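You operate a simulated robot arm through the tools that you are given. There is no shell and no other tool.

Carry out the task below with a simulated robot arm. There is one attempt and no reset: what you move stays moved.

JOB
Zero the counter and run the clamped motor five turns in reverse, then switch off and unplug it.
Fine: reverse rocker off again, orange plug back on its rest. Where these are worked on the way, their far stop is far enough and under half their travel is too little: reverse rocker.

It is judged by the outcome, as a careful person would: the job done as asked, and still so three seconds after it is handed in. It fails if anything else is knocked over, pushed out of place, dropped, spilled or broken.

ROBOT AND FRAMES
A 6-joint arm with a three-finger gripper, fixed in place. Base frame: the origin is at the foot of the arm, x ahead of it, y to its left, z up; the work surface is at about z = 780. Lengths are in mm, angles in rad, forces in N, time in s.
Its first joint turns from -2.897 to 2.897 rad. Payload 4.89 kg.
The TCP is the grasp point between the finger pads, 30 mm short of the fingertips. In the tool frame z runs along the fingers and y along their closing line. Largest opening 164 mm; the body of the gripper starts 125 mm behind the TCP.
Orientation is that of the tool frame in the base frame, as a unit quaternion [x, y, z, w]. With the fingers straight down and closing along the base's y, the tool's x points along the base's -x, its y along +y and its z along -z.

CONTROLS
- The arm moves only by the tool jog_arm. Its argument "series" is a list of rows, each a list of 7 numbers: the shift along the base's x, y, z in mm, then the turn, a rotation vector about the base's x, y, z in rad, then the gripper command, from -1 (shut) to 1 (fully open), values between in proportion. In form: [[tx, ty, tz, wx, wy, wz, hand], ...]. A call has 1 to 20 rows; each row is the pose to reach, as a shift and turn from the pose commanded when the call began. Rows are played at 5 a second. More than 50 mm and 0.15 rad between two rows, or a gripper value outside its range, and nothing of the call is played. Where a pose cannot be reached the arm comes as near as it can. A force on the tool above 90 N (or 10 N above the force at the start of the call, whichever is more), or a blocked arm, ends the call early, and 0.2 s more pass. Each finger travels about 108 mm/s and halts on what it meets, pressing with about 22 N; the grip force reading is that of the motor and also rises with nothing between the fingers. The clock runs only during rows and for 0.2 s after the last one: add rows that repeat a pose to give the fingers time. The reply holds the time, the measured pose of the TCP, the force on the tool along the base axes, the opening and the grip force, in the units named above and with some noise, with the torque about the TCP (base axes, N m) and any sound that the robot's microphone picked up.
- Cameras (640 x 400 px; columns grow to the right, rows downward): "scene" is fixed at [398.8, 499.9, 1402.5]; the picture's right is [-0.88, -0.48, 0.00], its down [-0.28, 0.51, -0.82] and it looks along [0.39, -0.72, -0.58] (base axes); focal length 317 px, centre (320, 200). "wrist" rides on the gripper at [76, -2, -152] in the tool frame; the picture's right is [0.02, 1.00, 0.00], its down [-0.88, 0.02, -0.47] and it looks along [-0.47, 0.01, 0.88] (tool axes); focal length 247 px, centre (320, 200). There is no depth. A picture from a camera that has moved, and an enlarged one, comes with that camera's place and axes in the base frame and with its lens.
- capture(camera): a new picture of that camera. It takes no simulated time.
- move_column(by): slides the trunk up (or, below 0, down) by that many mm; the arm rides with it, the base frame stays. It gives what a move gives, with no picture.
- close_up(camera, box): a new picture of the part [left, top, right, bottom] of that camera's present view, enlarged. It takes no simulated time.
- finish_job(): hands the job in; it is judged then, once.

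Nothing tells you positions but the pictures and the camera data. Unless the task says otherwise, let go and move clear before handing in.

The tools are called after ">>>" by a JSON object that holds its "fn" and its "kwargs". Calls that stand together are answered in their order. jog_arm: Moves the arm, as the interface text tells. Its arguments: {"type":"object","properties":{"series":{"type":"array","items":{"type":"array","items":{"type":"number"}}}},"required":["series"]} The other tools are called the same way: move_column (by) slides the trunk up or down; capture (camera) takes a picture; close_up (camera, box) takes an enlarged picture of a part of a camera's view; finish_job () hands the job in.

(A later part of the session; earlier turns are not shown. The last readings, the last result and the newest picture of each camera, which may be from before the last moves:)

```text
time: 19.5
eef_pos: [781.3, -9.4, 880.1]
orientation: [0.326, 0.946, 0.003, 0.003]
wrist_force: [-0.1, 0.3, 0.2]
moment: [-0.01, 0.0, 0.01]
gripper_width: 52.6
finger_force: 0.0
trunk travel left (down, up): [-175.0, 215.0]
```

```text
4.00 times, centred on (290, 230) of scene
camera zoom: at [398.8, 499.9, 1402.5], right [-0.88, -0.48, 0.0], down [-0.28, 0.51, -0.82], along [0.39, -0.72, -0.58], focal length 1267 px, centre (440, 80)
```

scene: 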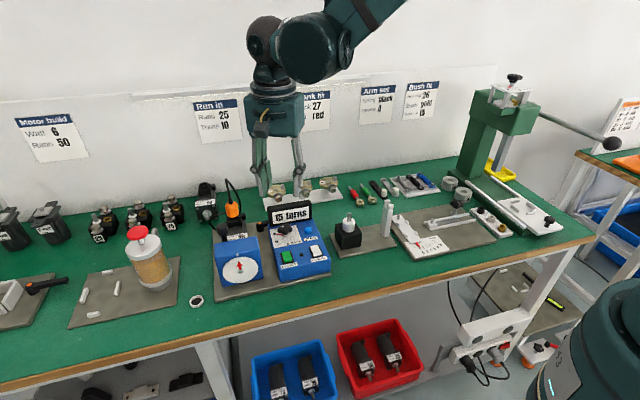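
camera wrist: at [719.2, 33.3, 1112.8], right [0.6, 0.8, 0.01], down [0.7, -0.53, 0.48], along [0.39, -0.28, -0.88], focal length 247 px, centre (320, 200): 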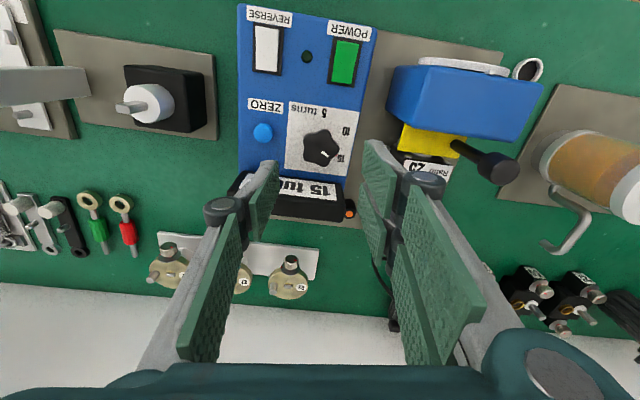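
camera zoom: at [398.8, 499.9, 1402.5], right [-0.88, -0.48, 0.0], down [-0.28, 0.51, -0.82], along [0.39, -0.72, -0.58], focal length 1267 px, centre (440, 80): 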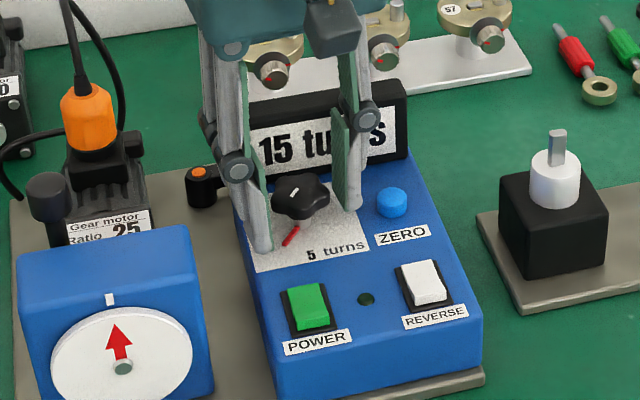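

The pointer is past 10, about 40° short of 5. One more grip, offset slightly to suit the lobes, then I'll release and rise.

>>> {"fn": "jog_arm", "kwargs": {"series": [[0, 0, 0, 0, 0, 0.12, -0.36], [0, 0, 0, 0, 0, 0.12, -1], [0, 0, 0, 0, 0, 0.12, -1], [0, 0, 0, 0, 0, 0.24, -1], [0, 0, 0, 0, 0, 0.36, -1], [0, 0, 0, 0, 0, 0.48, -1], [0, 0, 0, 0, 0, 0.6, -1], [0, 0, 0, 0, 0, 0.72, -1], [0, 0, 0, 0, 0, 0.83, -1], [0, 0, 0, 0, 0, 0.83, -1], [0, 0, 0, 0, 0, 0.83, -0.36], [0, 0, 0, 0, 0, 0.83, -0.36], [0, 0, 0, 0, 0, 0.7, -0.36], [0, 0, 0, 0, 0, 0.56, -0.36], [0, 0, 0, 0, 0, 0.42, -0.36], [0, 0, 0, 0, 0, 0.28, -0.36], [0, 0, 0, 0, 0, 0.14, -0.36], [0, 0, 0, 0, 0, 0, -0.36], [0, 0, 40, 0, 0, 0, -0.36], [0, 0, 80, 0, 0, 0, -0.36]]}}

>>> {"fn": "close_up", "kwargs": {"camera": "wrist", "box": [220, 40, 420, 240]}}

>>> {"fn": "close_up", "kwargs": {"camera": "scene", "box": [240, 180, 340, 280]}}

```text
time: 23.7
eef_pos: [780.9, -6.2, 959.2]
orientation: [0.326, 0.945, 0.004, 0.002]
wrist_force: [0.7, 0.2, -1.1]
moment: [0.04, 0.24, 0.0]
gripper_width: 52.1
finger_force: 0.1
trunk travel left (down, up): [-175.0, 215.0]
```

```text
2.00 times, centred on (320, 140) of wrist
camera zoom: at [718.5, 36.1, 1111.5], right [0.6, 0.8, 0.01], down [0.7, -0.53, 0.48], along [0.38, -0.28, -0.88], focal length 494 px, centre (320, 320)
```

zoom: 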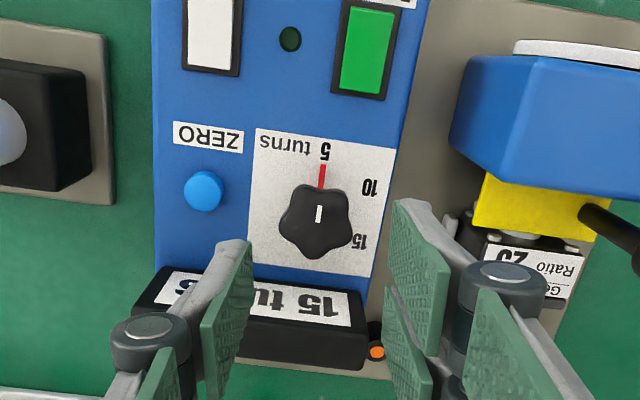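

```text
4.00 times, centred on (290, 230) of scene
camera zoom: at [398.8, 499.9, 1402.5], right [-0.88, -0.48, 0.0], down [-0.28, 0.51, -0.82], along [0.39, -0.72, -0.58], focal length 1267 px, centre (440, 80)
```

zoom: 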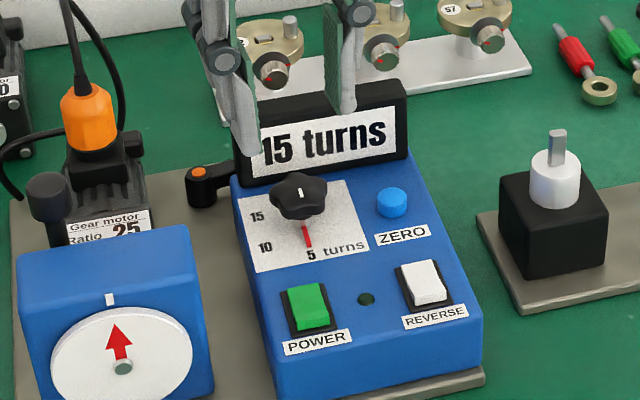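

The pointer is on 5 and the counter still reads 15. Next I'll press ZERO, near (733,-51), with the closed fingers, first moving above it.

>>> {"fn": "jog_arm", "kwargs": {"series": [[-25, -20, 0, 0, 0, -0.06, -0.7], [-50, -43, 0, 0, 0, -0.12, -1], [-50, -43, -30, 0, 0, -0.12, -1], [-50, -43, -60, 0, 0, -0.12, -1], [-50, -43, -72, 0, 0, -0.12, -1], [-50, -43, -72, 0, 0, -0.12, -1]]}}

>>> {"fn": "close_up", "kwargs": {"camera": "wrist", "box": [220, 80, 420, 280]}}

>>> {"fn": "close_up", "kwargs": {"camera": "scene", "box": [260, 180, 340, 260]}}

```text
time: 25.1
eef_pos: [730.7, -52.0, 885.7]
orientation: [0.382, 0.924, 0.003, 0.003]
wrist_force: [1.1, 0.6, -0.4]
moment: [0.02, 0.05, 0.0]
gripper_width: 0.3
finger_force: 22.2
trunk travel left (down, up): [-175.0, 215.0]
```

```text
2.00 times, centred on (320, 180) of wrist
camera zoom: at [673.7, -1.0, 1038.8], right [0.69, 0.72, 0.01], down [0.63, -0.61, 0.48], along [0.35, -0.32, -0.88], focal length 494 px, centre (320, 240)
```

zoom: 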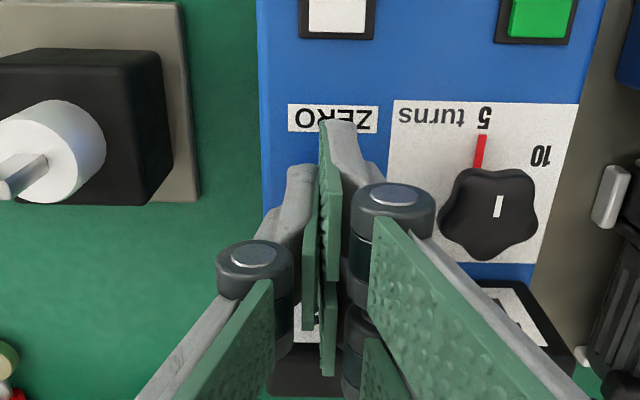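

```text
5.00 times, centred on (300, 220) of scene
camera zoom: at [398.8, 499.9, 1402.5], right [-0.88, -0.48, 0.0], down [-0.28, 0.51, -0.82], along [0.39, -0.72, -0.58], focal length 1584 px, centre (420, 100)
```

zoom: 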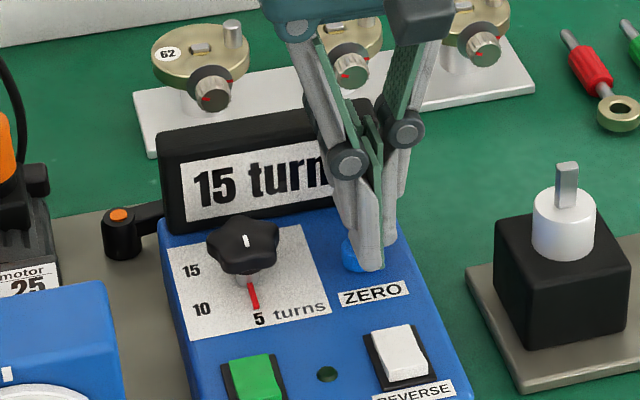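

The fingertips are just above ZERO. I'll nudge 3–4 mm to centre and press down slowly.

>>> {"fn": "jog_arm", "kwargs": {"series": [[3, 2, -2, 0, 0, 0, -1], [3, 2, -5, 0, 0, 0, -1], [3, 2, -7, 0, 0, 0, -1], [3, 2, -8.5, 0, 0, 0, -1], [3, 2, -10, 0, 0, 0, -1], [3, 2, -11, 0, 0, 0, -1]]}}

>>> {"fn": "close_up", "kwargs": {"camera": "scene", "box": [260, 180, 340, 260]}}

```text
time: 26.5
eef_pos: [734.2, -48.9, 876.4]
orientation: [0.381, 0.925, 0.003, 0.003]
wrist_force: [-1.0, 0.5, 0.7]
moment: [0.04, -0.02, -0.04]
gripper_width: 0.0
finger_force: 22.2
trunk travel left (down, up): [-175.0, 215.0]
```

```text
5.00 times, centred on (300, 220) of scene
camera zoom: at [398.8, 499.9, 1402.5], right [-0.88, -0.48, 0.0], down [-0.28, 0.51, -0.82], along [0.39, -0.72, -0.58], focal length 1584 px, centre (420, 100)
```

zoom: 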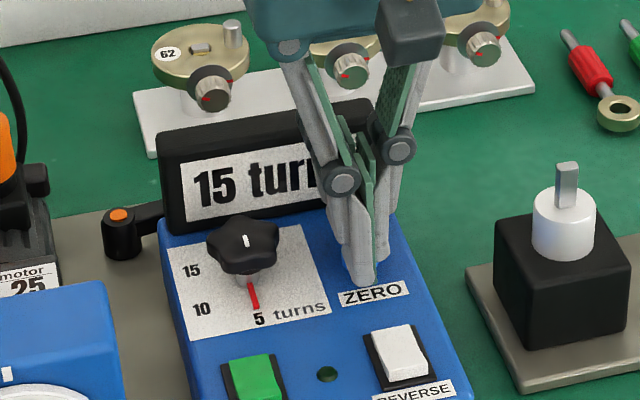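

No contact yet. I'll keep pressing in small steps.

>>> {"fn": "jog_arm", "kwargs": {"series": [[0, 0, -1.5, 0, 0, 0, -1], [0, 0, -3, 0, 0, 0, -1], [0, 0, -4, 0, 0, 0, -1], [0, 0, -5, 0, 0, 0, -1]]}}

>>> {"fn": "close_up", "kwargs": {"camera": "scene", "box": [260, 180, 340, 260]}}

```text
time: 27.5
eef_pos: [732.8, -50.1, 871.9]
orientation: [0.381, 0.925, 0.002, 0.003]
wrist_force: [4.3, 0.4, 10.3]
moment: [-0.01, -0.1, 0.01]
gripper_width: 5.9
finger_force: 44.6
trunk travel left (down, up): [-175.0, 215.0]
heard: click
```

```text
5.00 times, centred on (300, 220) of scene
camera zoom: at [398.8, 499.9, 1402.5], right [-0.88, -0.48, 0.0], down [-0.28, 0.51, -0.82], along [0.39, -0.72, -0.58], focal length 1584 px, centre (420, 100)
```

zoom: 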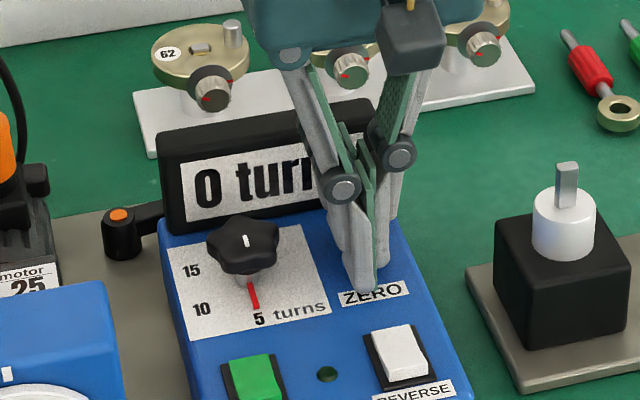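

ZERO clicked and the counter reads 0. I'll lift and inspect the rockers closely.

>>> {"fn": "jog_arm", "kwargs": {"series": [[0, 0, 10, 0, 0, 0, -1], [0, 0, 40, 0, 0, 0, -1], [-15, 15, 80, 0, 0, 0, -0.5], [-35, 30, 90, 0, 0, 0, 0], [-50, 45, 90, 0, 0, 0, 0.5], [-70, 65, 90, 0, 0, 0, 0.5]]}}

>>> {"fn": "capture", "kwargs": {"camera": "wrist"}}

>>> {"fn": "close_up", "kwargs": {"camera": "scene", "box": [270, 210, 350, 290]}}

>>> {"fn": "close_up", "kwargs": {"camera": "scene", "box": [275, 240, 335, 280]}}

>>> {"fn": "close_up", "kwargs": {"camera": "wrist", "box": [260, 60, 400, 200]}}

```text
time: 28.9
eef_pos: [664.1, 16.4, 961.3]
orientation: [0.38, 0.925, 0.002, 0.003]
wrist_force: [0.1, -1.0, -0.5]
moment: [0.13, 0.03, -0.02]
gripper_width: 123.2
finger_force: 0.0
trunk travel left (down, up): [-175.0, 215.0]
```

```text
taken
camera wrist: at [607.3, 66.3, 1114.4], right [0.69, 0.72, 0.01], down [0.63, -0.61, 0.48], along [0.35, -0.32, -0.88], focal length 247 px, centre (320, 200)
```

wrist: 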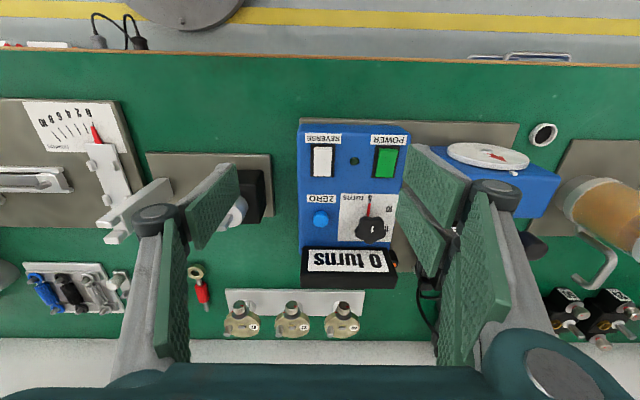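

```text
5.00 times, centred on (310, 250) of scene
camera zoom: at [398.8, 499.9, 1402.5], right [-0.88, -0.48, 0.0], down [-0.28, 0.51, -0.82], along [0.39, -0.72, -0.58], focal length 1584 px, centre (370, -50)
```

zoom: 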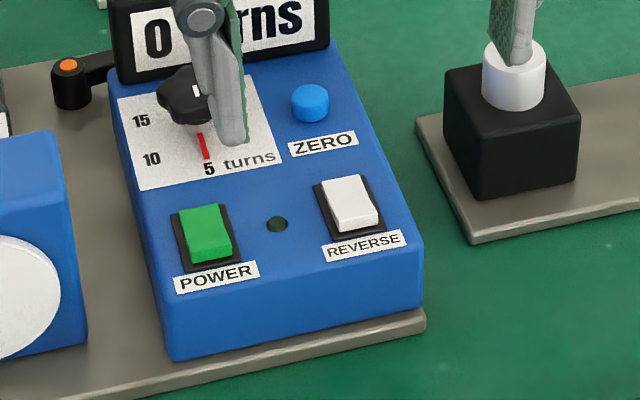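

```text
10.00 times, centred on (305, 260) of scene
camera zoom: at [398.8, 499.9, 1402.5], right [-0.88, -0.48, 0.0], down [-0.28, 0.51, -0.82], along [0.39, -0.72, -0.58], focal length 3168 px, centre (470, -400)
```

zoom: 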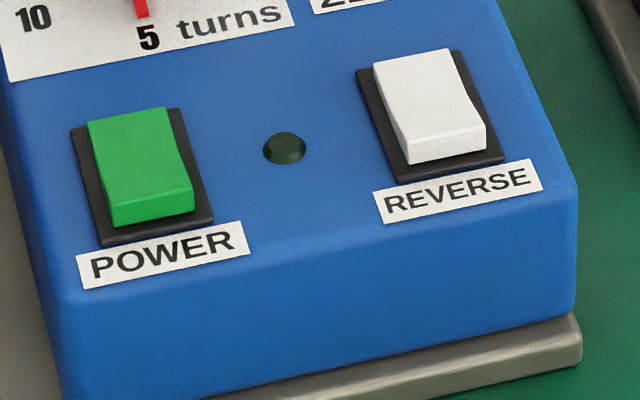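

```text
2.86 times, centred on (330, 130) of wrist
camera zoom: at [607.3, 66.3, 1114.4], right [0.69, 0.72, 0.01], down [0.63, -0.61, 0.48], along [0.35, -0.32, -0.88], focal length 706 px, centre (291, 400)
```

zoom: 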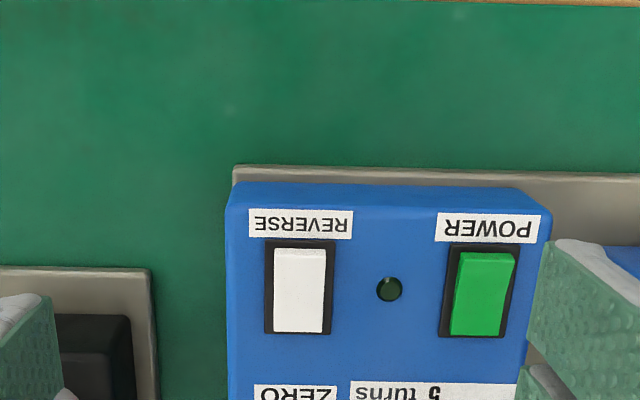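

Both rockers are raised at the label end, so pressing that end switches them on. I'll use only the single finger. I'll lift, yaw to +45° so the pair hangs out in front of the box, and line up over the label end of REVERSE.

>>> {"fn": "jog_arm", "kwargs": {"series": [[0, 0, 30, 0, 0, 0, 0.2], [0, 0, 40, 0, 0, 0.14, -0.27], [-2, 2, 40, 0, 0, 0.28, -0.27], [-4, 4, 40, 0, 0, 0.42, -0.27], [-6, 6, 40, 0, 0, 0.56, -0.27], [-8, 8, 40, 0, 0, 0.7, -0.27], [-10, 10, 40, 0, 0, 0.85, -0.27], [-12, 12, 40, 0, 0, 1.0, -0.27], [-14, 14, 40, 0, 0, 1.14, -0.27], [-15, 16, 40, 0, 0, 1.28, -0.27], [-16, 18, 40, 0, 0, 1.42, -0.27], [-16, 21, 20, 0, 0, 1.568, -0.27], [-16, 21, -20, 0, 0, 1.568, -0.27], [-16, 21, -50, 0, 0, 1.568, -0.27]]}}

>>> {"fn": "capture", "kwargs": {"camera": "wrist"}}

>>> {"fn": "close_up", "kwargs": {"camera": "wrist", "box": [180, 80, 380, 280]}}

>>> {"fn": "close_up", "kwargs": {"camera": "scene", "box": [270, 190, 350, 290]}}

```text
time: 31.9
eef_pos: [647.7, 37.2, 911.1]
orientation: [-0.383, 0.924, 0.004, 0.0]
wrist_force: [-0.5, 0.0, 0.3]
moment: [0.04, -0.16, 0.01]
gripper_width: 59.8
finger_force: 0.1
trunk travel left (down, up): [-175.0, 215.0]
```

```text
taken
camera wrist: at [594.6, -20.7, 1064.1], right [-0.72, 0.69, 0.01], down [0.61, 0.63, 0.48], along [0.33, 0.35, -0.88], focal length 247 px, centre (320, 200)
```

wrist: 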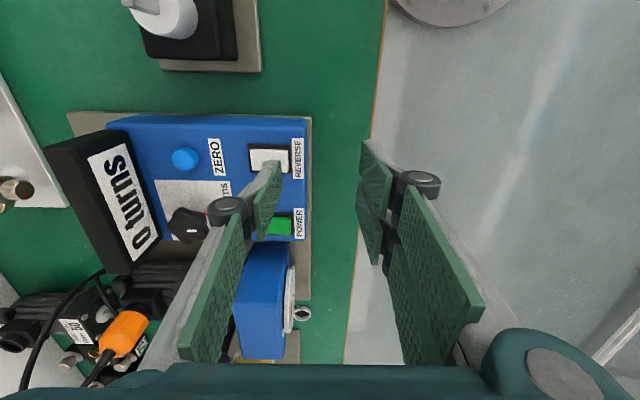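

```text
2.00 times, centred on (280, 180) of wrist
camera zoom: at [594.6, -20.7, 1064.1], right [-0.72, 0.69, 0.01], down [0.61, 0.63, 0.48], along [0.33, 0.35, -0.88], focal length 494 px, centre (400, 240)
```

zoom: 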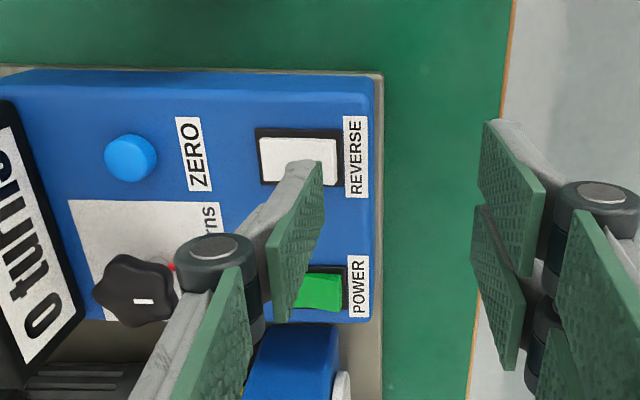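

```text
4.00 times, centred on (310, 240) of scene
camera zoom: at [398.8, 499.9, 1402.5], right [-0.88, -0.48, 0.0], down [-0.28, 0.51, -0.82], along [0.39, -0.72, -0.58], focal length 1267 px, centre (360, 40)
```

zoom: 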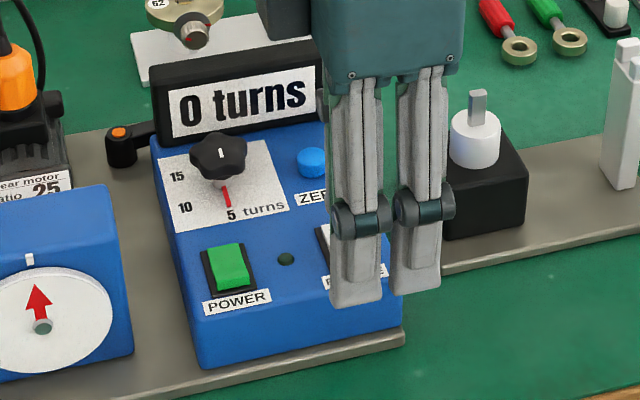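

The single finger is over the label end of REVERSE. Descending to press it in small steps.

>>> {"fn": "jog_arm", "kwargs": {"series": [[-1.5, 1.5, -10, 0, 0, 0, -0.27], [-1.5, 1.5, -20, 0, 0, 0, -0.27], [-1.5, 1.5, -25, 0, 0, 0, -0.27], [-1.5, 1.5, -28, 0, 0, 0, -0.27], [-1.5, 1.5, -30, 0, 0, 0, -0.27], [-1.5, 1.5, -32, 0, 0, 0, -0.27], [-1.5, 1.5, -34, 0, 0, 0, -0.27]]}}

>>> {"fn": "close_up", "kwargs": {"camera": "wrist", "box": [180, 80, 380, 280]}}

>>> {"fn": "close_up", "kwargs": {"camera": "scene", "box": [270, 190, 350, 290]}}

```text
time: 33.5
eef_pos: [647.2, 37.4, 876.7]
orientation: [-0.383, 0.924, 0.004, 0.0]
wrist_force: [0.6, -0.6, -0.2]
moment: [-0.01, -0.02, -0.01]
gripper_width: 59.8
finger_force: 0.0
trunk travel left (down, up): [-175.0, 215.0]
```

```text
2.00 times, centred on (280, 180) of wrist
camera zoom: at [593.2, -20.1, 1030.0], right [-0.72, 0.69, 0.01], down [0.61, 0.63, 0.48], along [0.32, 0.35, -0.88], focal length 494 px, centre (400, 240)
```

zoom: 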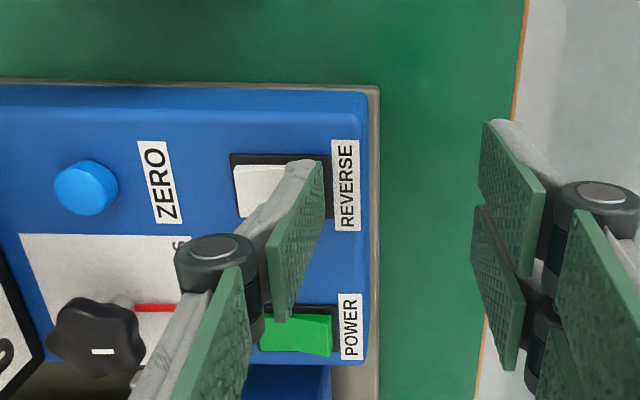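

```text
4.00 times, centred on (310, 240) of scene
camera zoom: at [398.8, 499.9, 1402.5], right [-0.88, -0.48, 0.0], down [-0.28, 0.51, -0.82], along [0.39, -0.72, -0.58], focal length 1267 px, centre (360, 40)
```

zoom: 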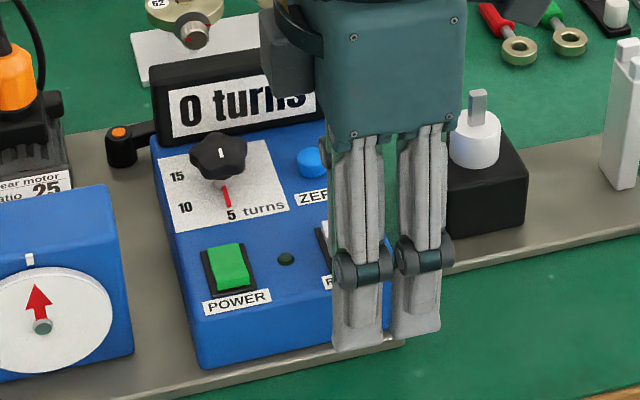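

Still no contact at tip z≈847. Continuing down slowly.

>>> {"fn": "jog_arm", "kwargs": {"series": [[0, 0, -1.5, 0, 0, 0, -0.27], [0, 0, -3, 0, 0, 0, -0.27], [0, 0, -4.5, 0, 0, 0, -0.27]]}}

>>> {"fn": "close_up", "kwargs": {"camera": "wrist", "box": [180, 80, 380, 280]}}

```text
time: 34.3
eef_pos: [646.1, 36.3, 874.6]
orientation: [-0.382, 0.924, 0.004, 0.001]
wrist_force: [12.7, -7.3, 43.8]
moment: [-1.39, -1.51, 0.11]
gripper_width: 70.5
finger_force: 10.6
trunk travel left (down, up): [-175.0, 215.0]
```

```text
2.00 times, centred on (280, 180) of wrist
camera zoom: at [593.3, -20.5, 1026.3], right [-0.72, 0.69, 0.01], down [0.61, 0.63, 0.48], along [0.33, 0.35, -0.88], focal length 494 px, centre (400, 240)
```

zoom: 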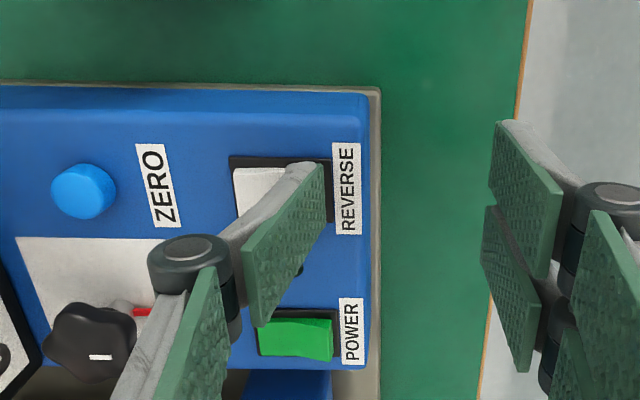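

It pushed back with 44 N and no click, so this may be the end that's already down or a stiff stop. I'll back off and study the rocker profile before pressing harder.

>>> {"fn": "jog_arm", "kwargs": {"series": [[0, 0, 4, 0, 0, 0, -0.27], [0, 0, 30, 0, 0, 0, -0.27], [-20, -20, 50, 0, 0, 0, -0.27], [-45, -45, 50, 0, 0, 0, -0.27], [-70, -70, 60, 0, 0, 0, -0.27]]}}

>>> {"fn": "close_up", "kwargs": {"camera": "scene", "box": [275, 240, 335, 280]}}

>>> {"fn": "capture", "kwargs": {"camera": "wrist"}}

>>> {"fn": "close_up", "kwargs": {"camera": "wrist", "box": [200, 150, 320, 290]}}

```text
time: 35.5
eef_pos: [578.1, -33.8, 933.1]
orientation: [-0.383, 0.924, 0.003, 0.0]
wrist_force: [0.3, 0.7, -0.3]
moment: [-0.15, 0.16, 0.03]
gripper_width: 59.8
finger_force: 0.1
trunk travel left (down, up): [-175.0, 215.0]
```

```text
10.00 times, centred on (305, 260) of scene
camera zoom: at [398.8, 499.9, 1402.5], right [-0.88, -0.48, 0.0], down [-0.28, 0.51, -0.82], along [0.39, -0.72, -0.58], focal length 3168 px, centre (470, -400)
```

zoom: 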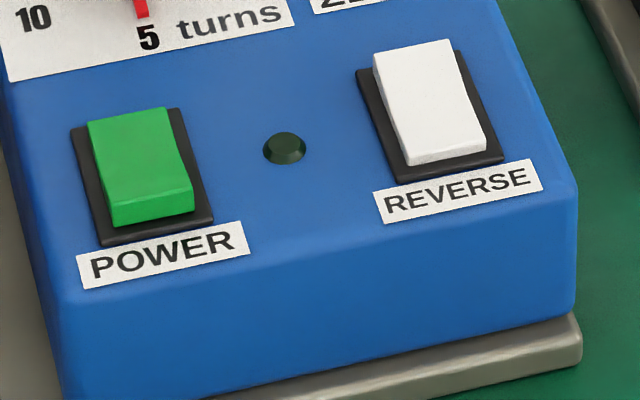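

```text
taken
camera wrist: at [524.6, -90.5, 1084.8], right [-0.72, 0.69, 0.01], down [0.61, 0.63, 0.48], along [0.32, 0.35, -0.88], focal length 247 px, centre (320, 200)
```

wrist: 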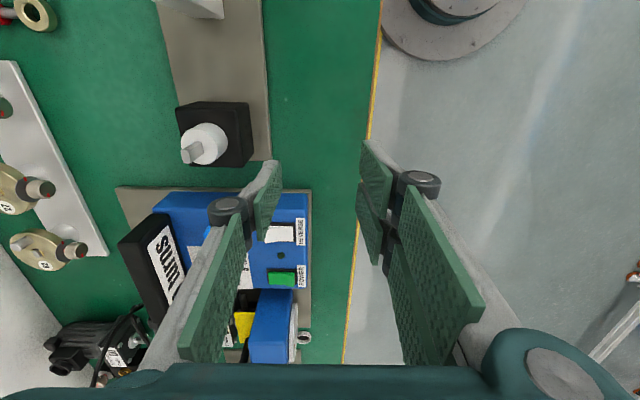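

```text
2.86 times, centred on (260, 220) of wrist
camera zoom: at [524.6, -90.5, 1084.8], right [-0.72, 0.69, 0.01], down [0.61, 0.63, 0.48], along [0.32, 0.35, -0.88], focal length 706 px, centre (491, 143)
```

zoom: 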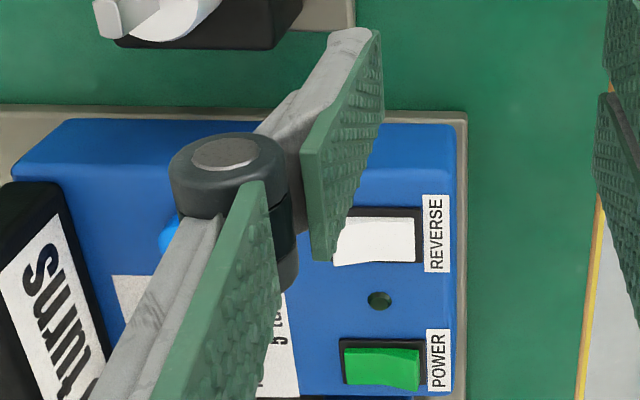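

The REVERSE rocker has flipped: its far end is now raised, so it is on. Next is POWER, at the same offset, 50 mm in x and 52 mm in y from REVERSE.

>>> {"fn": "jog_arm", "kwargs": {"series": [[30, 31, 10, 0, 0, 0, -0.27], [60, 62, 10, 0, 0, 0, -0.27], [90, 93, 5, 0, 0, 0, -0.27], [119.5, 124, -5, 0, 0, 0, -0.27], [119.5, 124, -20, 0, 0, 0, -0.27], [119.5, 124, -20, 0, 0, 0, -0.27]]}}

>>> {"fn": "close_up", "kwargs": {"camera": "wrist", "box": [180, 80, 380, 280]}}

>>> {"fn": "close_up", "kwargs": {"camera": "scene", "box": [230, 180, 350, 300]}}

```text
time: 36.9
eef_pos: [696.8, 92.9, 913.2]
orientation: [-0.383, 0.924, 0.004, 0.001]
wrist_force: [0.5, 0.2, 0.4]
moment: [-0.05, 0.07, 0.01]
gripper_width: 60.1
finger_force: 0.0
trunk travel left (down, up): [-175.0, 215.0]
```

```text
2.00 times, centred on (280, 180) of wrist
camera zoom: at [643.1, 34.3, 1065.3], right [-0.72, 0.69, 0.01], down [0.61, 0.63, 0.48], along [0.32, 0.35, -0.88], focal length 494 px, centre (400, 240)
```

zoom: 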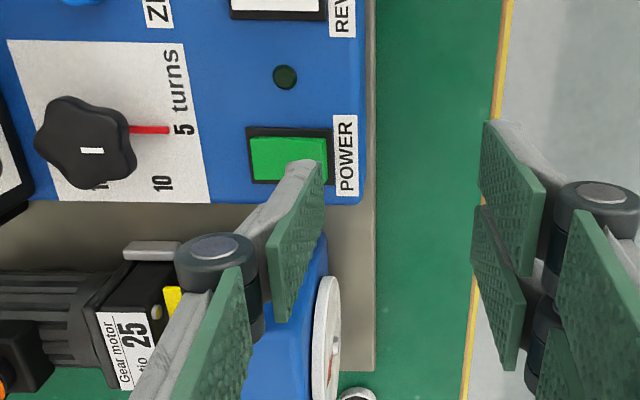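

```text
3.33 times, centred on (290, 240) of scene
camera zoom: at [398.8, 499.9, 1402.5], right [-0.88, -0.48, 0.0], down [-0.28, 0.51, -0.82], along [0.39, -0.72, -0.58], focal length 1056 px, centre (420, 67)
```

zoom: 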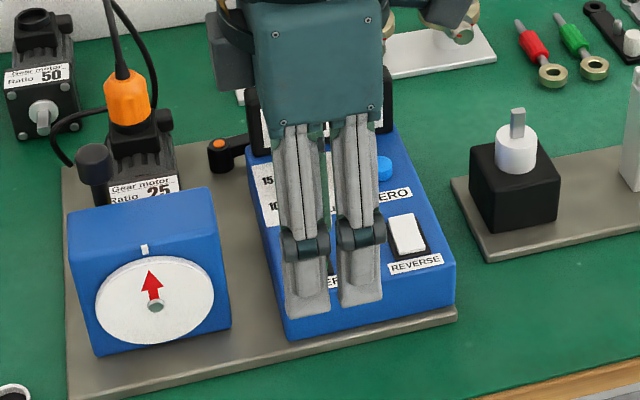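

The finger is slightly too far toward the label edge, so I'll shift 4 mm inward and press POWER gently.

>>> {"fn": "jog_arm", "kwargs": {"series": [[2.8, -2.8, -12, 0, 0, 0, -0.27], [2.8, -2.8, -24, 0, 0, 0, -0.27], [2.8, -2.8, -32, 0, 0, 0, -0.27], [2.8, -2.8, -35, 0, 0, 0, -0.27], [2.8, -2.8, -37, 0, 0, 0, -0.27], [2.8, -2.8, -39, 0, 0, 0, -0.27]]}}

>>> {"fn": "close_up", "kwargs": {"camera": "wrist", "box": [180, 80, 380, 280]}}

>>> {"fn": "close_up", "kwargs": {"camera": "scene", "box": [230, 180, 350, 300]}}

```text
time: 38.3
eef_pos: [699.2, 89.1, 876.3]
orientation: [-0.383, 0.924, 0.003, 0.001]
wrist_force: [7.0, -3.0, 33.8]
moment: [-1.02, -1.09, 0.13]
gripper_width: 65.6
finger_force: 5.6
trunk travel left (down, up): [-175.0, 215.0]
```

```text
2.00 times, centred on (280, 180) of wrist
camera zoom: at [645.7, 31.3, 1027.7], right [-0.72, 0.69, 0.01], down [0.61, 0.63, 0.48], along [0.33, 0.35, -0.88], focal length 494 px, centre (400, 240)
```

zoom: 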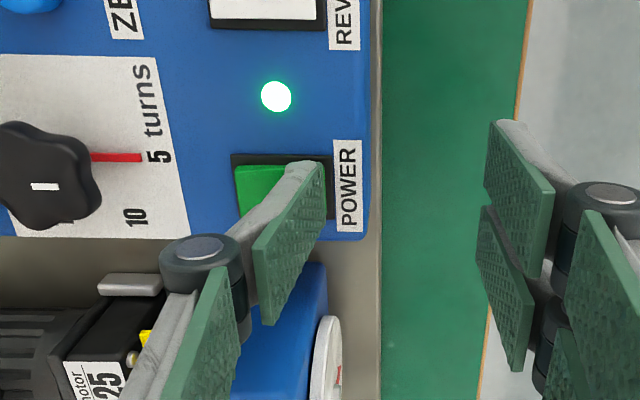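

```text
3.33 times, centred on (290, 240) of scene
camera zoom: at [398.8, 499.9, 1402.5], right [-0.88, -0.48, 0.0], down [-0.28, 0.51, -0.82], along [0.39, -0.72, -0.58], focal length 1056 px, centre (420, 67)
```

zoom: 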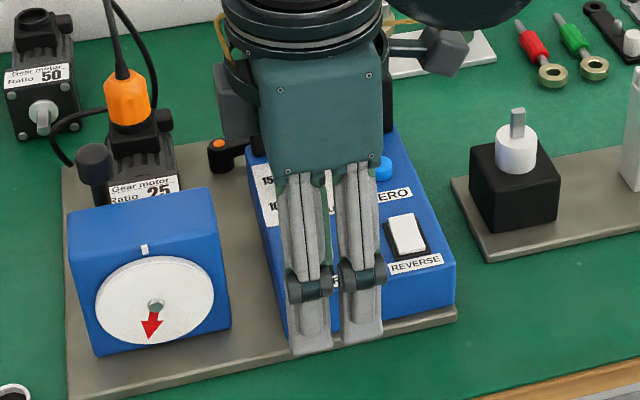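

POWER is on: the lamp is lit and the dial is turning. I'll lift slightly, hover over POWER's off end and watch the counter.

>>> {"fn": "jog_arm", "kwargs": {"series": [[0, 0, 6, 0, 0, 0, -0.27], [8, -8, 16, 0, 0, 0, -0.27], [17, -17, 20, 0, 0, 0, -0.27]]}}

>>> {"fn": "capture", "kwargs": {"camera": "wrist"}}

>>> {"fn": "close_up", "kwargs": {"camera": "scene", "box": [230, 180, 350, 300]}}

```text
time: 39.1
eef_pos: [715.4, 72.4, 894.1]
orientation: [-0.383, 0.924, 0.003, 0.0]
wrist_force: [-0.5, -0.3, 0.1]
moment: [-0.02, -0.06, 0.0]
gripper_width: 59.8
finger_force: 0.0
trunk travel left (down, up): [-175.0, 215.0]
```

```text
taken
camera wrist: at [663.0, 14.9, 1046.4], right [-0.72, 0.69, 0.01], down [0.61, 0.63, 0.48], along [0.32, 0.35, -0.88], focal length 247 px, centre (320, 200)
```

wrist: 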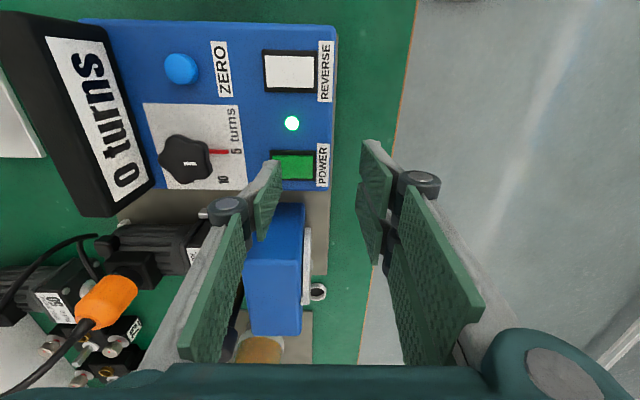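

```text
3.33 times, centred on (290, 240) of scene
camera zoom: at [398.8, 499.9, 1402.5], right [-0.88, -0.48, 0.0], down [-0.28, 0.51, -0.82], along [0.39, -0.72, -0.58], focal length 1056 px, centre (420, 67)
```

zoom: 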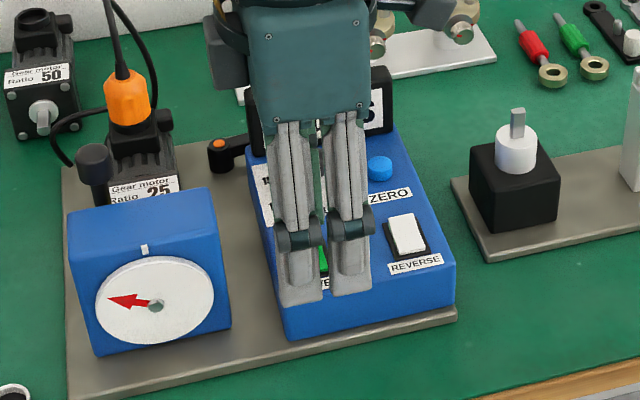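

The counter still shows 0 and the dial is moving. I'll let a short interval pass to judge direction and speed.

>>> {"fn": "jog_arm", "kwargs": {"series": [[0, 0, 0, 0, 0, 0, -0.27]]}}

>>> {"fn": "capture", "kwargs": {"camera": "wrist"}}

>>> {"fn": "close_up", "kwargs": {"camera": "scene", "box": [230, 180, 350, 300]}}

```text
time: 39.5
eef_pos: [717.0, 71.3, 894.9]
orientation: [-0.383, 0.924, 0.004, 0.0]
wrist_force: [-0.2, -0.9, -0.4]
moment: [0.02, 0.05, -0.01]
gripper_width: 59.9
finger_force: 0.0
trunk travel left (down, up): [-175.0, 215.0]
```

```text
taken
camera wrist: at [663.1, 14.5, 1046.2], right [-0.72, 0.69, 0.01], down [0.61, 0.63, 0.48], along [0.32, 0.35, -0.88], focal length 247 px, centre (320, 200)
```

wrist: 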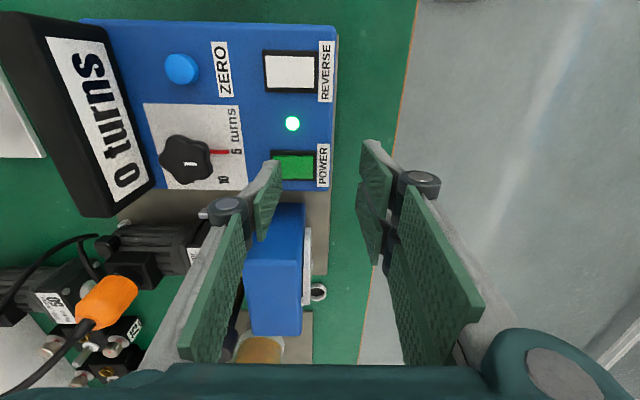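

```text
3.33 times, centred on (290, 240) of scene
camera zoom: at [398.8, 499.9, 1402.5], right [-0.88, -0.48, 0.0], down [-0.28, 0.51, -0.82], along [0.39, -0.72, -0.58], focal length 1056 px, centre (420, 67)
```

zoom: 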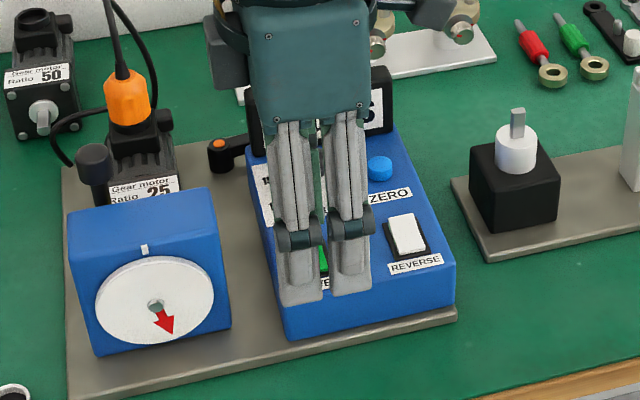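

The dial runs counter-clockwise at about 300°/s. I'll keep tracking in small time steps and watch whether the counter updates.

>>> {"fn": "jog_arm", "kwargs": {"series": [[0, 0, 0, 0, 0, 0, -0.27]]}}

>>> {"fn": "close_up", "kwargs": {"camera": "scene", "box": [210, 230, 270, 300]}}

>>> {"fn": "close_up", "kwargs": {"camera": "wrist", "box": [40, 20, 200, 220]}}

```text
time: 39.9
eef_pos: [715.9, 72.7, 893.9]
orientation: [-0.382, 0.924, 0.004, 0.0]
wrist_force: [-0.1, -0.5, 0.1]
moment: [-0.01, 0.0, -0.02]
gripper_width: 60.1
finger_force: 0.1
trunk travel left (down, up): [-175.0, 215.0]
```

```text
5.71 times, centred on (240, 265) of scene
camera zoom: at [398.8, 499.9, 1402.5], right [-0.88, -0.48, 0.0], down [-0.28, 0.51, -0.82], along [0.39, -0.72, -0.58], focal length 1810 px, centre (777, -171)
```

zoom: 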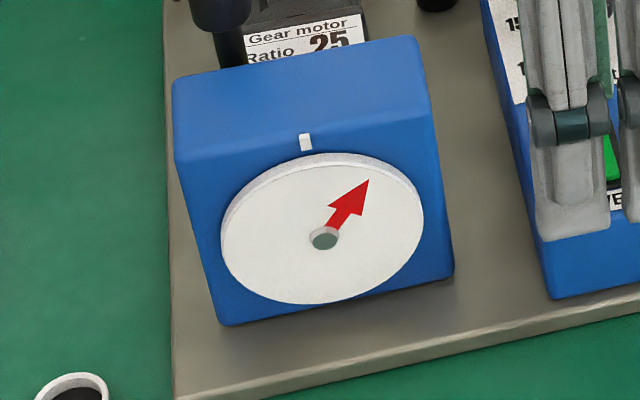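

```text
2.00 times, centred on (120, 120) of wrist
camera zoom: at [663.0, 14.5, 1046.2], right [-0.72, 0.69, 0.01], down [0.61, 0.63, 0.48], along [0.32, 0.35, -0.88], focal length 494 px, centre (720, 360)
```

zoom: 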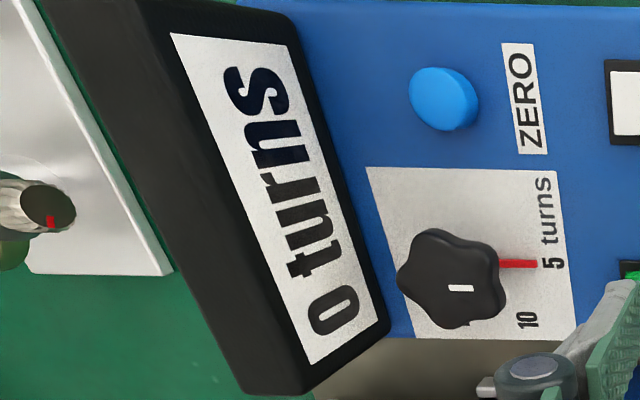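

The dial is at about 1.9 turns by my count, while the display still shows 0. I'll keep tracking.

>>> {"fn": "jog_arm", "kwargs": {"series": [[0, 0, 0, 0, 0, 0, -0.27]]}}

>>> {"fn": "close_up", "kwargs": {"camera": "scene", "box": [210, 230, 270, 300]}}

>>> {"fn": "close_up", "kwargs": {"camera": "wrist", "box": [40, 20, 200, 220]}}

```text
time: 40.3
eef_pos: [718.0, 73.0, 894.7]
orientation: [-0.383, 0.924, 0.004, 0.0]
wrist_force: [0.9, 0.5, -0.6]
moment: [0.01, 0.02, -0.01]
gripper_width: 59.9
finger_force: 0.1
trunk travel left (down, up): [-175.0, 215.0]
```

```text
5.71 times, centred on (240, 265) of scene
camera zoom: at [398.8, 499.9, 1402.5], right [-0.88, -0.48, 0.0], down [-0.28, 0.51, -0.82], along [0.39, -0.72, -0.58], focal length 1810 px, centre (777, -171)
```

zoom: 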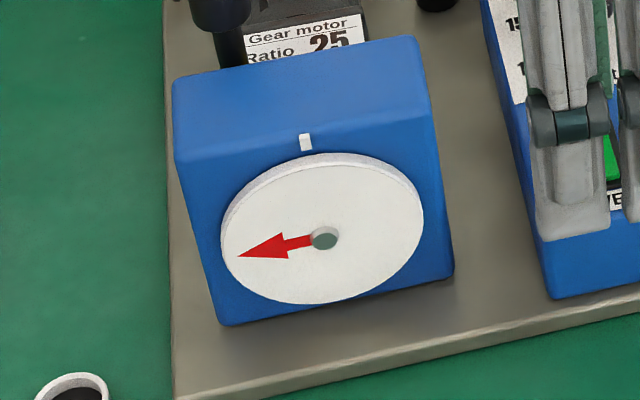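

```text
2.00 times, centred on (120, 120) of wrist
camera zoom: at [663.0, 14.6, 1046.3], right [-0.72, 0.69, 0.01], down [0.61, 0.63, 0.48], along [0.32, 0.35, -0.88], focal length 494 px, centre (720, 360)
```

zoom: 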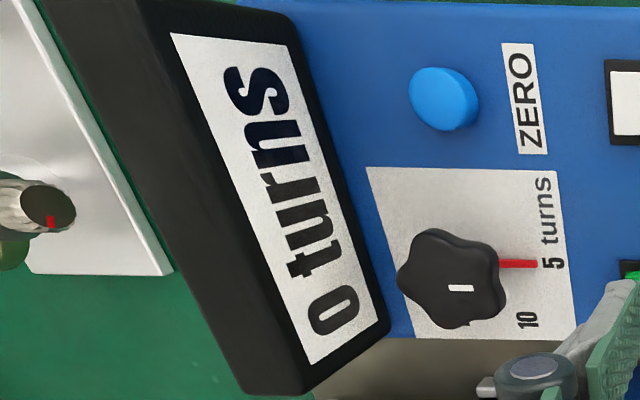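

The dial is at about 2.3 turns. Continuing with slightly longer steps.

>>> {"fn": "jog_arm", "kwargs": {"series": [[0, 0, 0, 0, 0, 0, -0.27], [0, 0, 0, 0, 0, 0, -0.27]]}}

>>> {"fn": "close_up", "kwargs": {"camera": "scene", "box": [210, 230, 270, 300]}}

>>> {"fn": "close_up", "kwargs": {"camera": "wrist", "box": [40, 20, 200, 220]}}

```text
time: 40.9
eef_pos: [716.6, 71.6, 894.0]
orientation: [-0.383, 0.924, 0.004, 0.001]
wrist_force: [0.6, 0.6, -0.3]
moment: [0.01, 0.0, -0.01]
gripper_width: 60.1
finger_force: 0.0
trunk travel left (down, up): [-175.0, 215.0]
```

```text
5.71 times, centred on (240, 265) of scene
camera zoom: at [398.8, 499.9, 1402.5], right [-0.88, -0.48, 0.0], down [-0.28, 0.51, -0.82], along [0.39, -0.72, -0.58], focal length 1810 px, centre (777, -171)
```

zoom: 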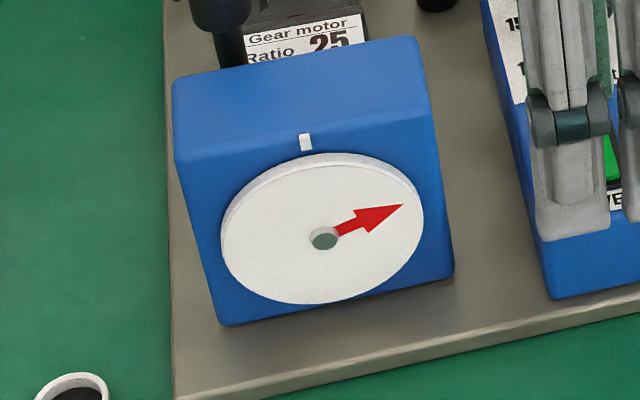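

```text
2.00 times, centred on (120, 120) of wrist
camera zoom: at [663.0, 14.6, 1046.3], right [-0.72, 0.69, 0.01], down [0.61, 0.63, 0.48], along [0.32, 0.35, -0.88], focal length 494 px, centre (720, 360)
```

zoom: 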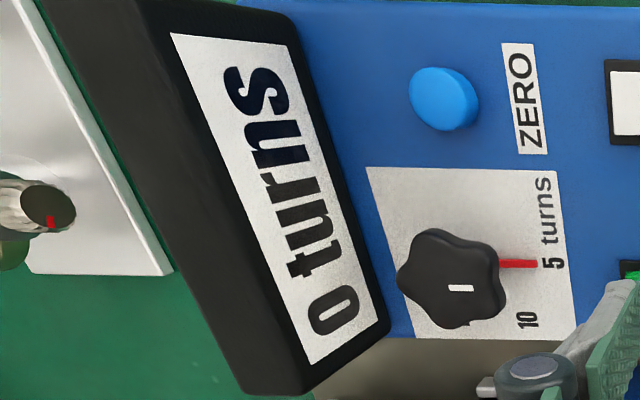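

>>> {"fn": "jog_arm", "kwargs": {"series": [[0, 0, 0, 0, 0, 0, -0.27], [0, 0, 0, 0, 0, 0, -0.27], [0, 0, 0, 0, 0, 0, -0.27]]}}

>>> {"fn": "close_up", "kwargs": {"camera": "scene", "box": [210, 230, 270, 300]}}

>>> {"fn": "close_up", "kwargs": {"camera": "wrist", "box": [40, 20, 200, 220]}}

```text
time: 41.7
eef_pos: [716.5, 72.4, 893.4]
orientation: [-0.383, 0.924, 0.003, 0.0]
wrist_force: [0.9, -0.8, -0.8]
moment: [0.01, 0.01, -0.04]
gripper_width: 60.0
finger_force: 0.1
trunk travel left (down, up): [-175.0, 215.0]
```

```text
5.71 times, centred on (240, 265) of scene
camera zoom: at [398.8, 499.9, 1402.5], right [-0.88, -0.48, 0.0], down [-0.28, 0.51, -0.82], along [0.39, -0.72, -0.58], focal length 1810 px, centre (777, -171)
```

zoom: 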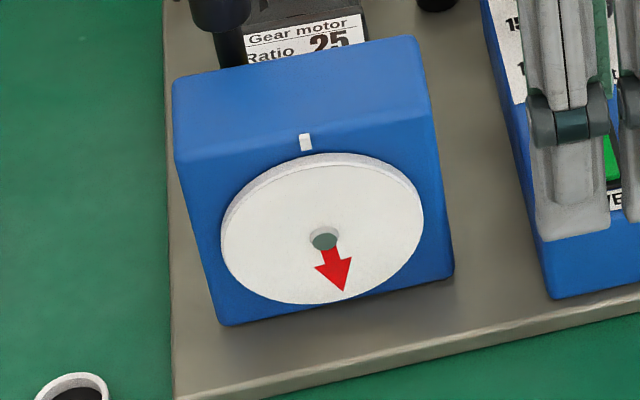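

```text
2.00 times, centred on (120, 120) of wrist
camera zoom: at [663.0, 14.6, 1046.2], right [-0.72, 0.69, 0.01], down [0.61, 0.63, 0.48], along [0.32, 0.35, -0.88], focal length 494 px, centre (720, 360)
```

zoom: 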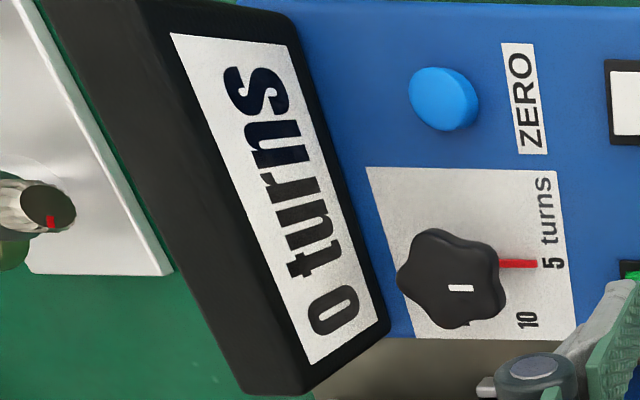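

About 3.5 turns so far. Continuing.

>>> {"fn": "jog_arm", "kwargs": {"series": [[0, 0, 0, 0, 0, 0, -0.27], [0, 0, 0, 0, 0, 0, -0.27], [0, 0, 0, 0, 0, 0, -0.27]]}}

>>> {"fn": "close_up", "kwargs": {"camera": "scene", "box": [210, 230, 270, 300]}}

>>> {"fn": "capture", "kwargs": {"camera": "wrist"}}

```text
time: 42.5
eef_pos: [715.8, 72.9, 893.7]
orientation: [-0.382, 0.924, 0.004, -0.001]
wrist_force: [0.3, -0.1, -1.0]
moment: [0.02, -0.03, 0.0]
gripper_width: 59.8
finger_force: 0.0
trunk travel left (down, up): [-175.0, 215.0]
```

```text
5.71 times, centred on (240, 265) of scene
camera zoom: at [398.8, 499.9, 1402.5], right [-0.88, -0.48, 0.0], down [-0.28, 0.51, -0.82], along [0.39, -0.72, -0.58], focal length 1810 px, centre (777, -171)
```

zoom: 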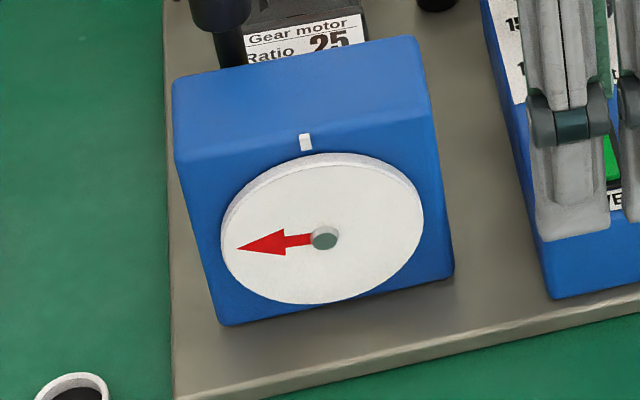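

```text
taken
camera wrist: at [663.0, 14.6, 1046.3], right [-0.72, 0.69, 0.01], down [0.61, 0.63, 0.48], along [0.32, 0.35, -0.88], focal length 247 px, centre (320, 200)
```

wrist: 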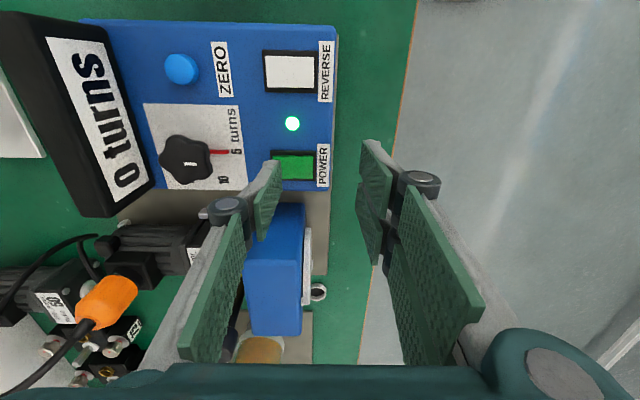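

About 4.25 turns. Next step should bring it to about 5.

>>> {"fn": "jog_arm", "kwargs": {"series": [[0, 0, 0, 0, 0, 0, -0.27], [0, 0, 0, 0, 0, 0, -0.27], [0, 0, 0, 0, 0, 0, -0.27]]}}

>>> {"fn": "close_up", "kwargs": {"camera": "scene", "box": [210, 230, 270, 300]}}

>>> {"fn": "capture", "kwargs": {"camera": "wrist"}}

```text
time: 43.3
eef_pos: [716.4, 72.1, 893.9]
orientation: [-0.383, 0.924, 0.004, 0.001]
wrist_force: [-0.9, -0.3, -0.4]
moment: [0.03, -0.03, -0.03]
gripper_width: 59.8
finger_force: 0.2
trunk travel left (down, up): [-175.0, 215.0]
```

```text
5.71 times, centred on (240, 265) of scene
camera zoom: at [398.8, 499.9, 1402.5], right [-0.88, -0.48, 0.0], down [-0.28, 0.51, -0.82], along [0.39, -0.72, -0.58], focal length 1810 px, centre (777, -171)
```

zoom: 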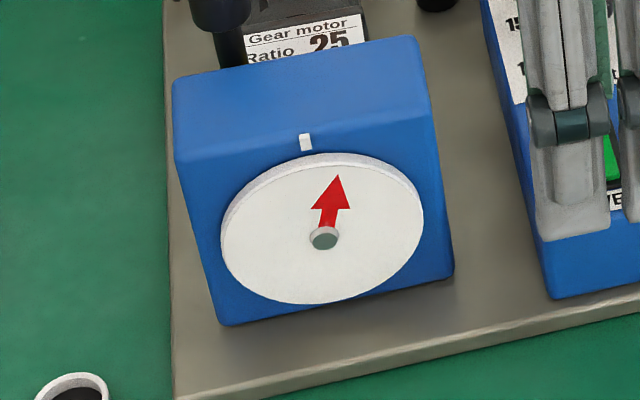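

```text
taken
camera wrist: at [663.0, 14.6, 1046.2], right [-0.72, 0.69, 0.01], down [0.61, 0.63, 0.48], along [0.32, 0.35, -0.88], focal length 247 px, centre (320, 200)
```

wrist: 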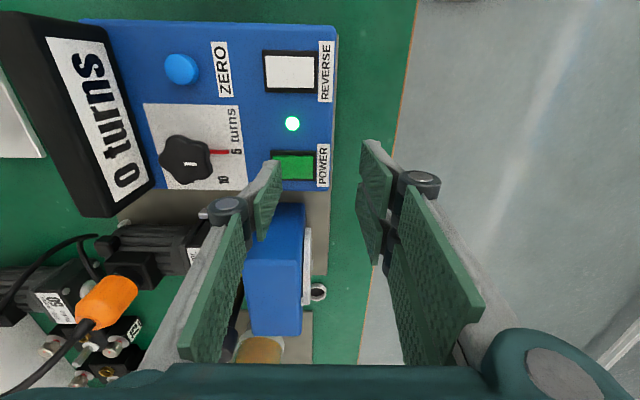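

The dial is almost at 5 turns. I'll check whether it stops on its own.

>>> {"fn": "jog_arm", "kwargs": {"series": [[0, 0, 0, 0, 0, 0, -0.27]]}}

>>> {"fn": "close_up", "kwargs": {"camera": "scene", "box": [210, 230, 270, 300]}}

>>> {"fn": "capture", "kwargs": {"camera": "wrist"}}

```text
time: 43.7
eef_pos: [716.1, 71.6, 893.7]
orientation: [-0.382, 0.924, 0.003, 0.0]
wrist_force: [0.1, 0.5, -1.2]
moment: [-0.02, 0.03, -0.02]
gripper_width: 59.9
finger_force: 0.0
trunk travel left (down, up): [-175.0, 215.0]
```

```text
5.71 times, centred on (240, 265) of scene
camera zoom: at [398.8, 499.9, 1402.5], right [-0.88, -0.48, 0.0], down [-0.28, 0.51, -0.82], along [0.39, -0.72, -0.58], focal length 1810 px, centre (777, -171)
```

zoom: 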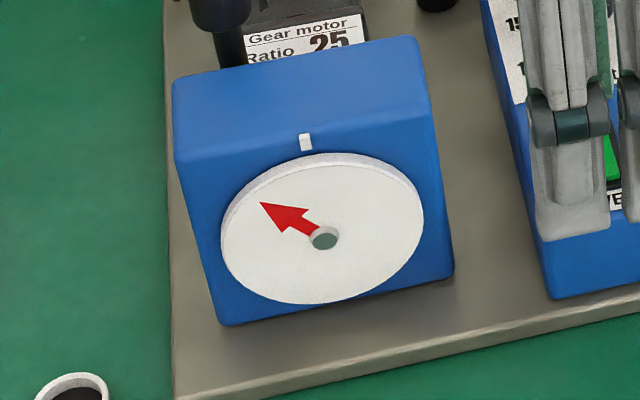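

```text
taken
camera wrist: at [663.0, 14.6, 1046.2], right [-0.72, 0.69, 0.01], down [0.61, 0.63, 0.48], along [0.32, 0.35, -0.88], focal length 247 px, centre (320, 200)
```

wrist: 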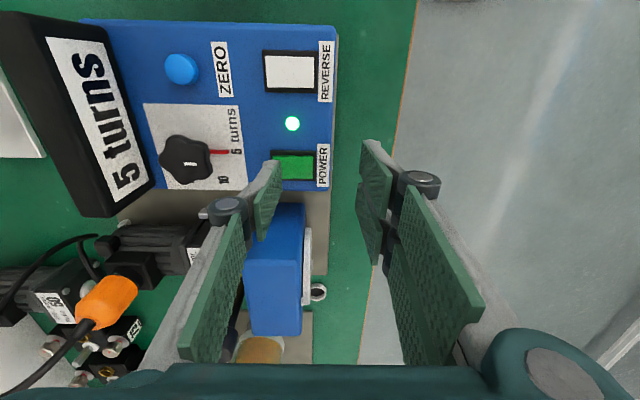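

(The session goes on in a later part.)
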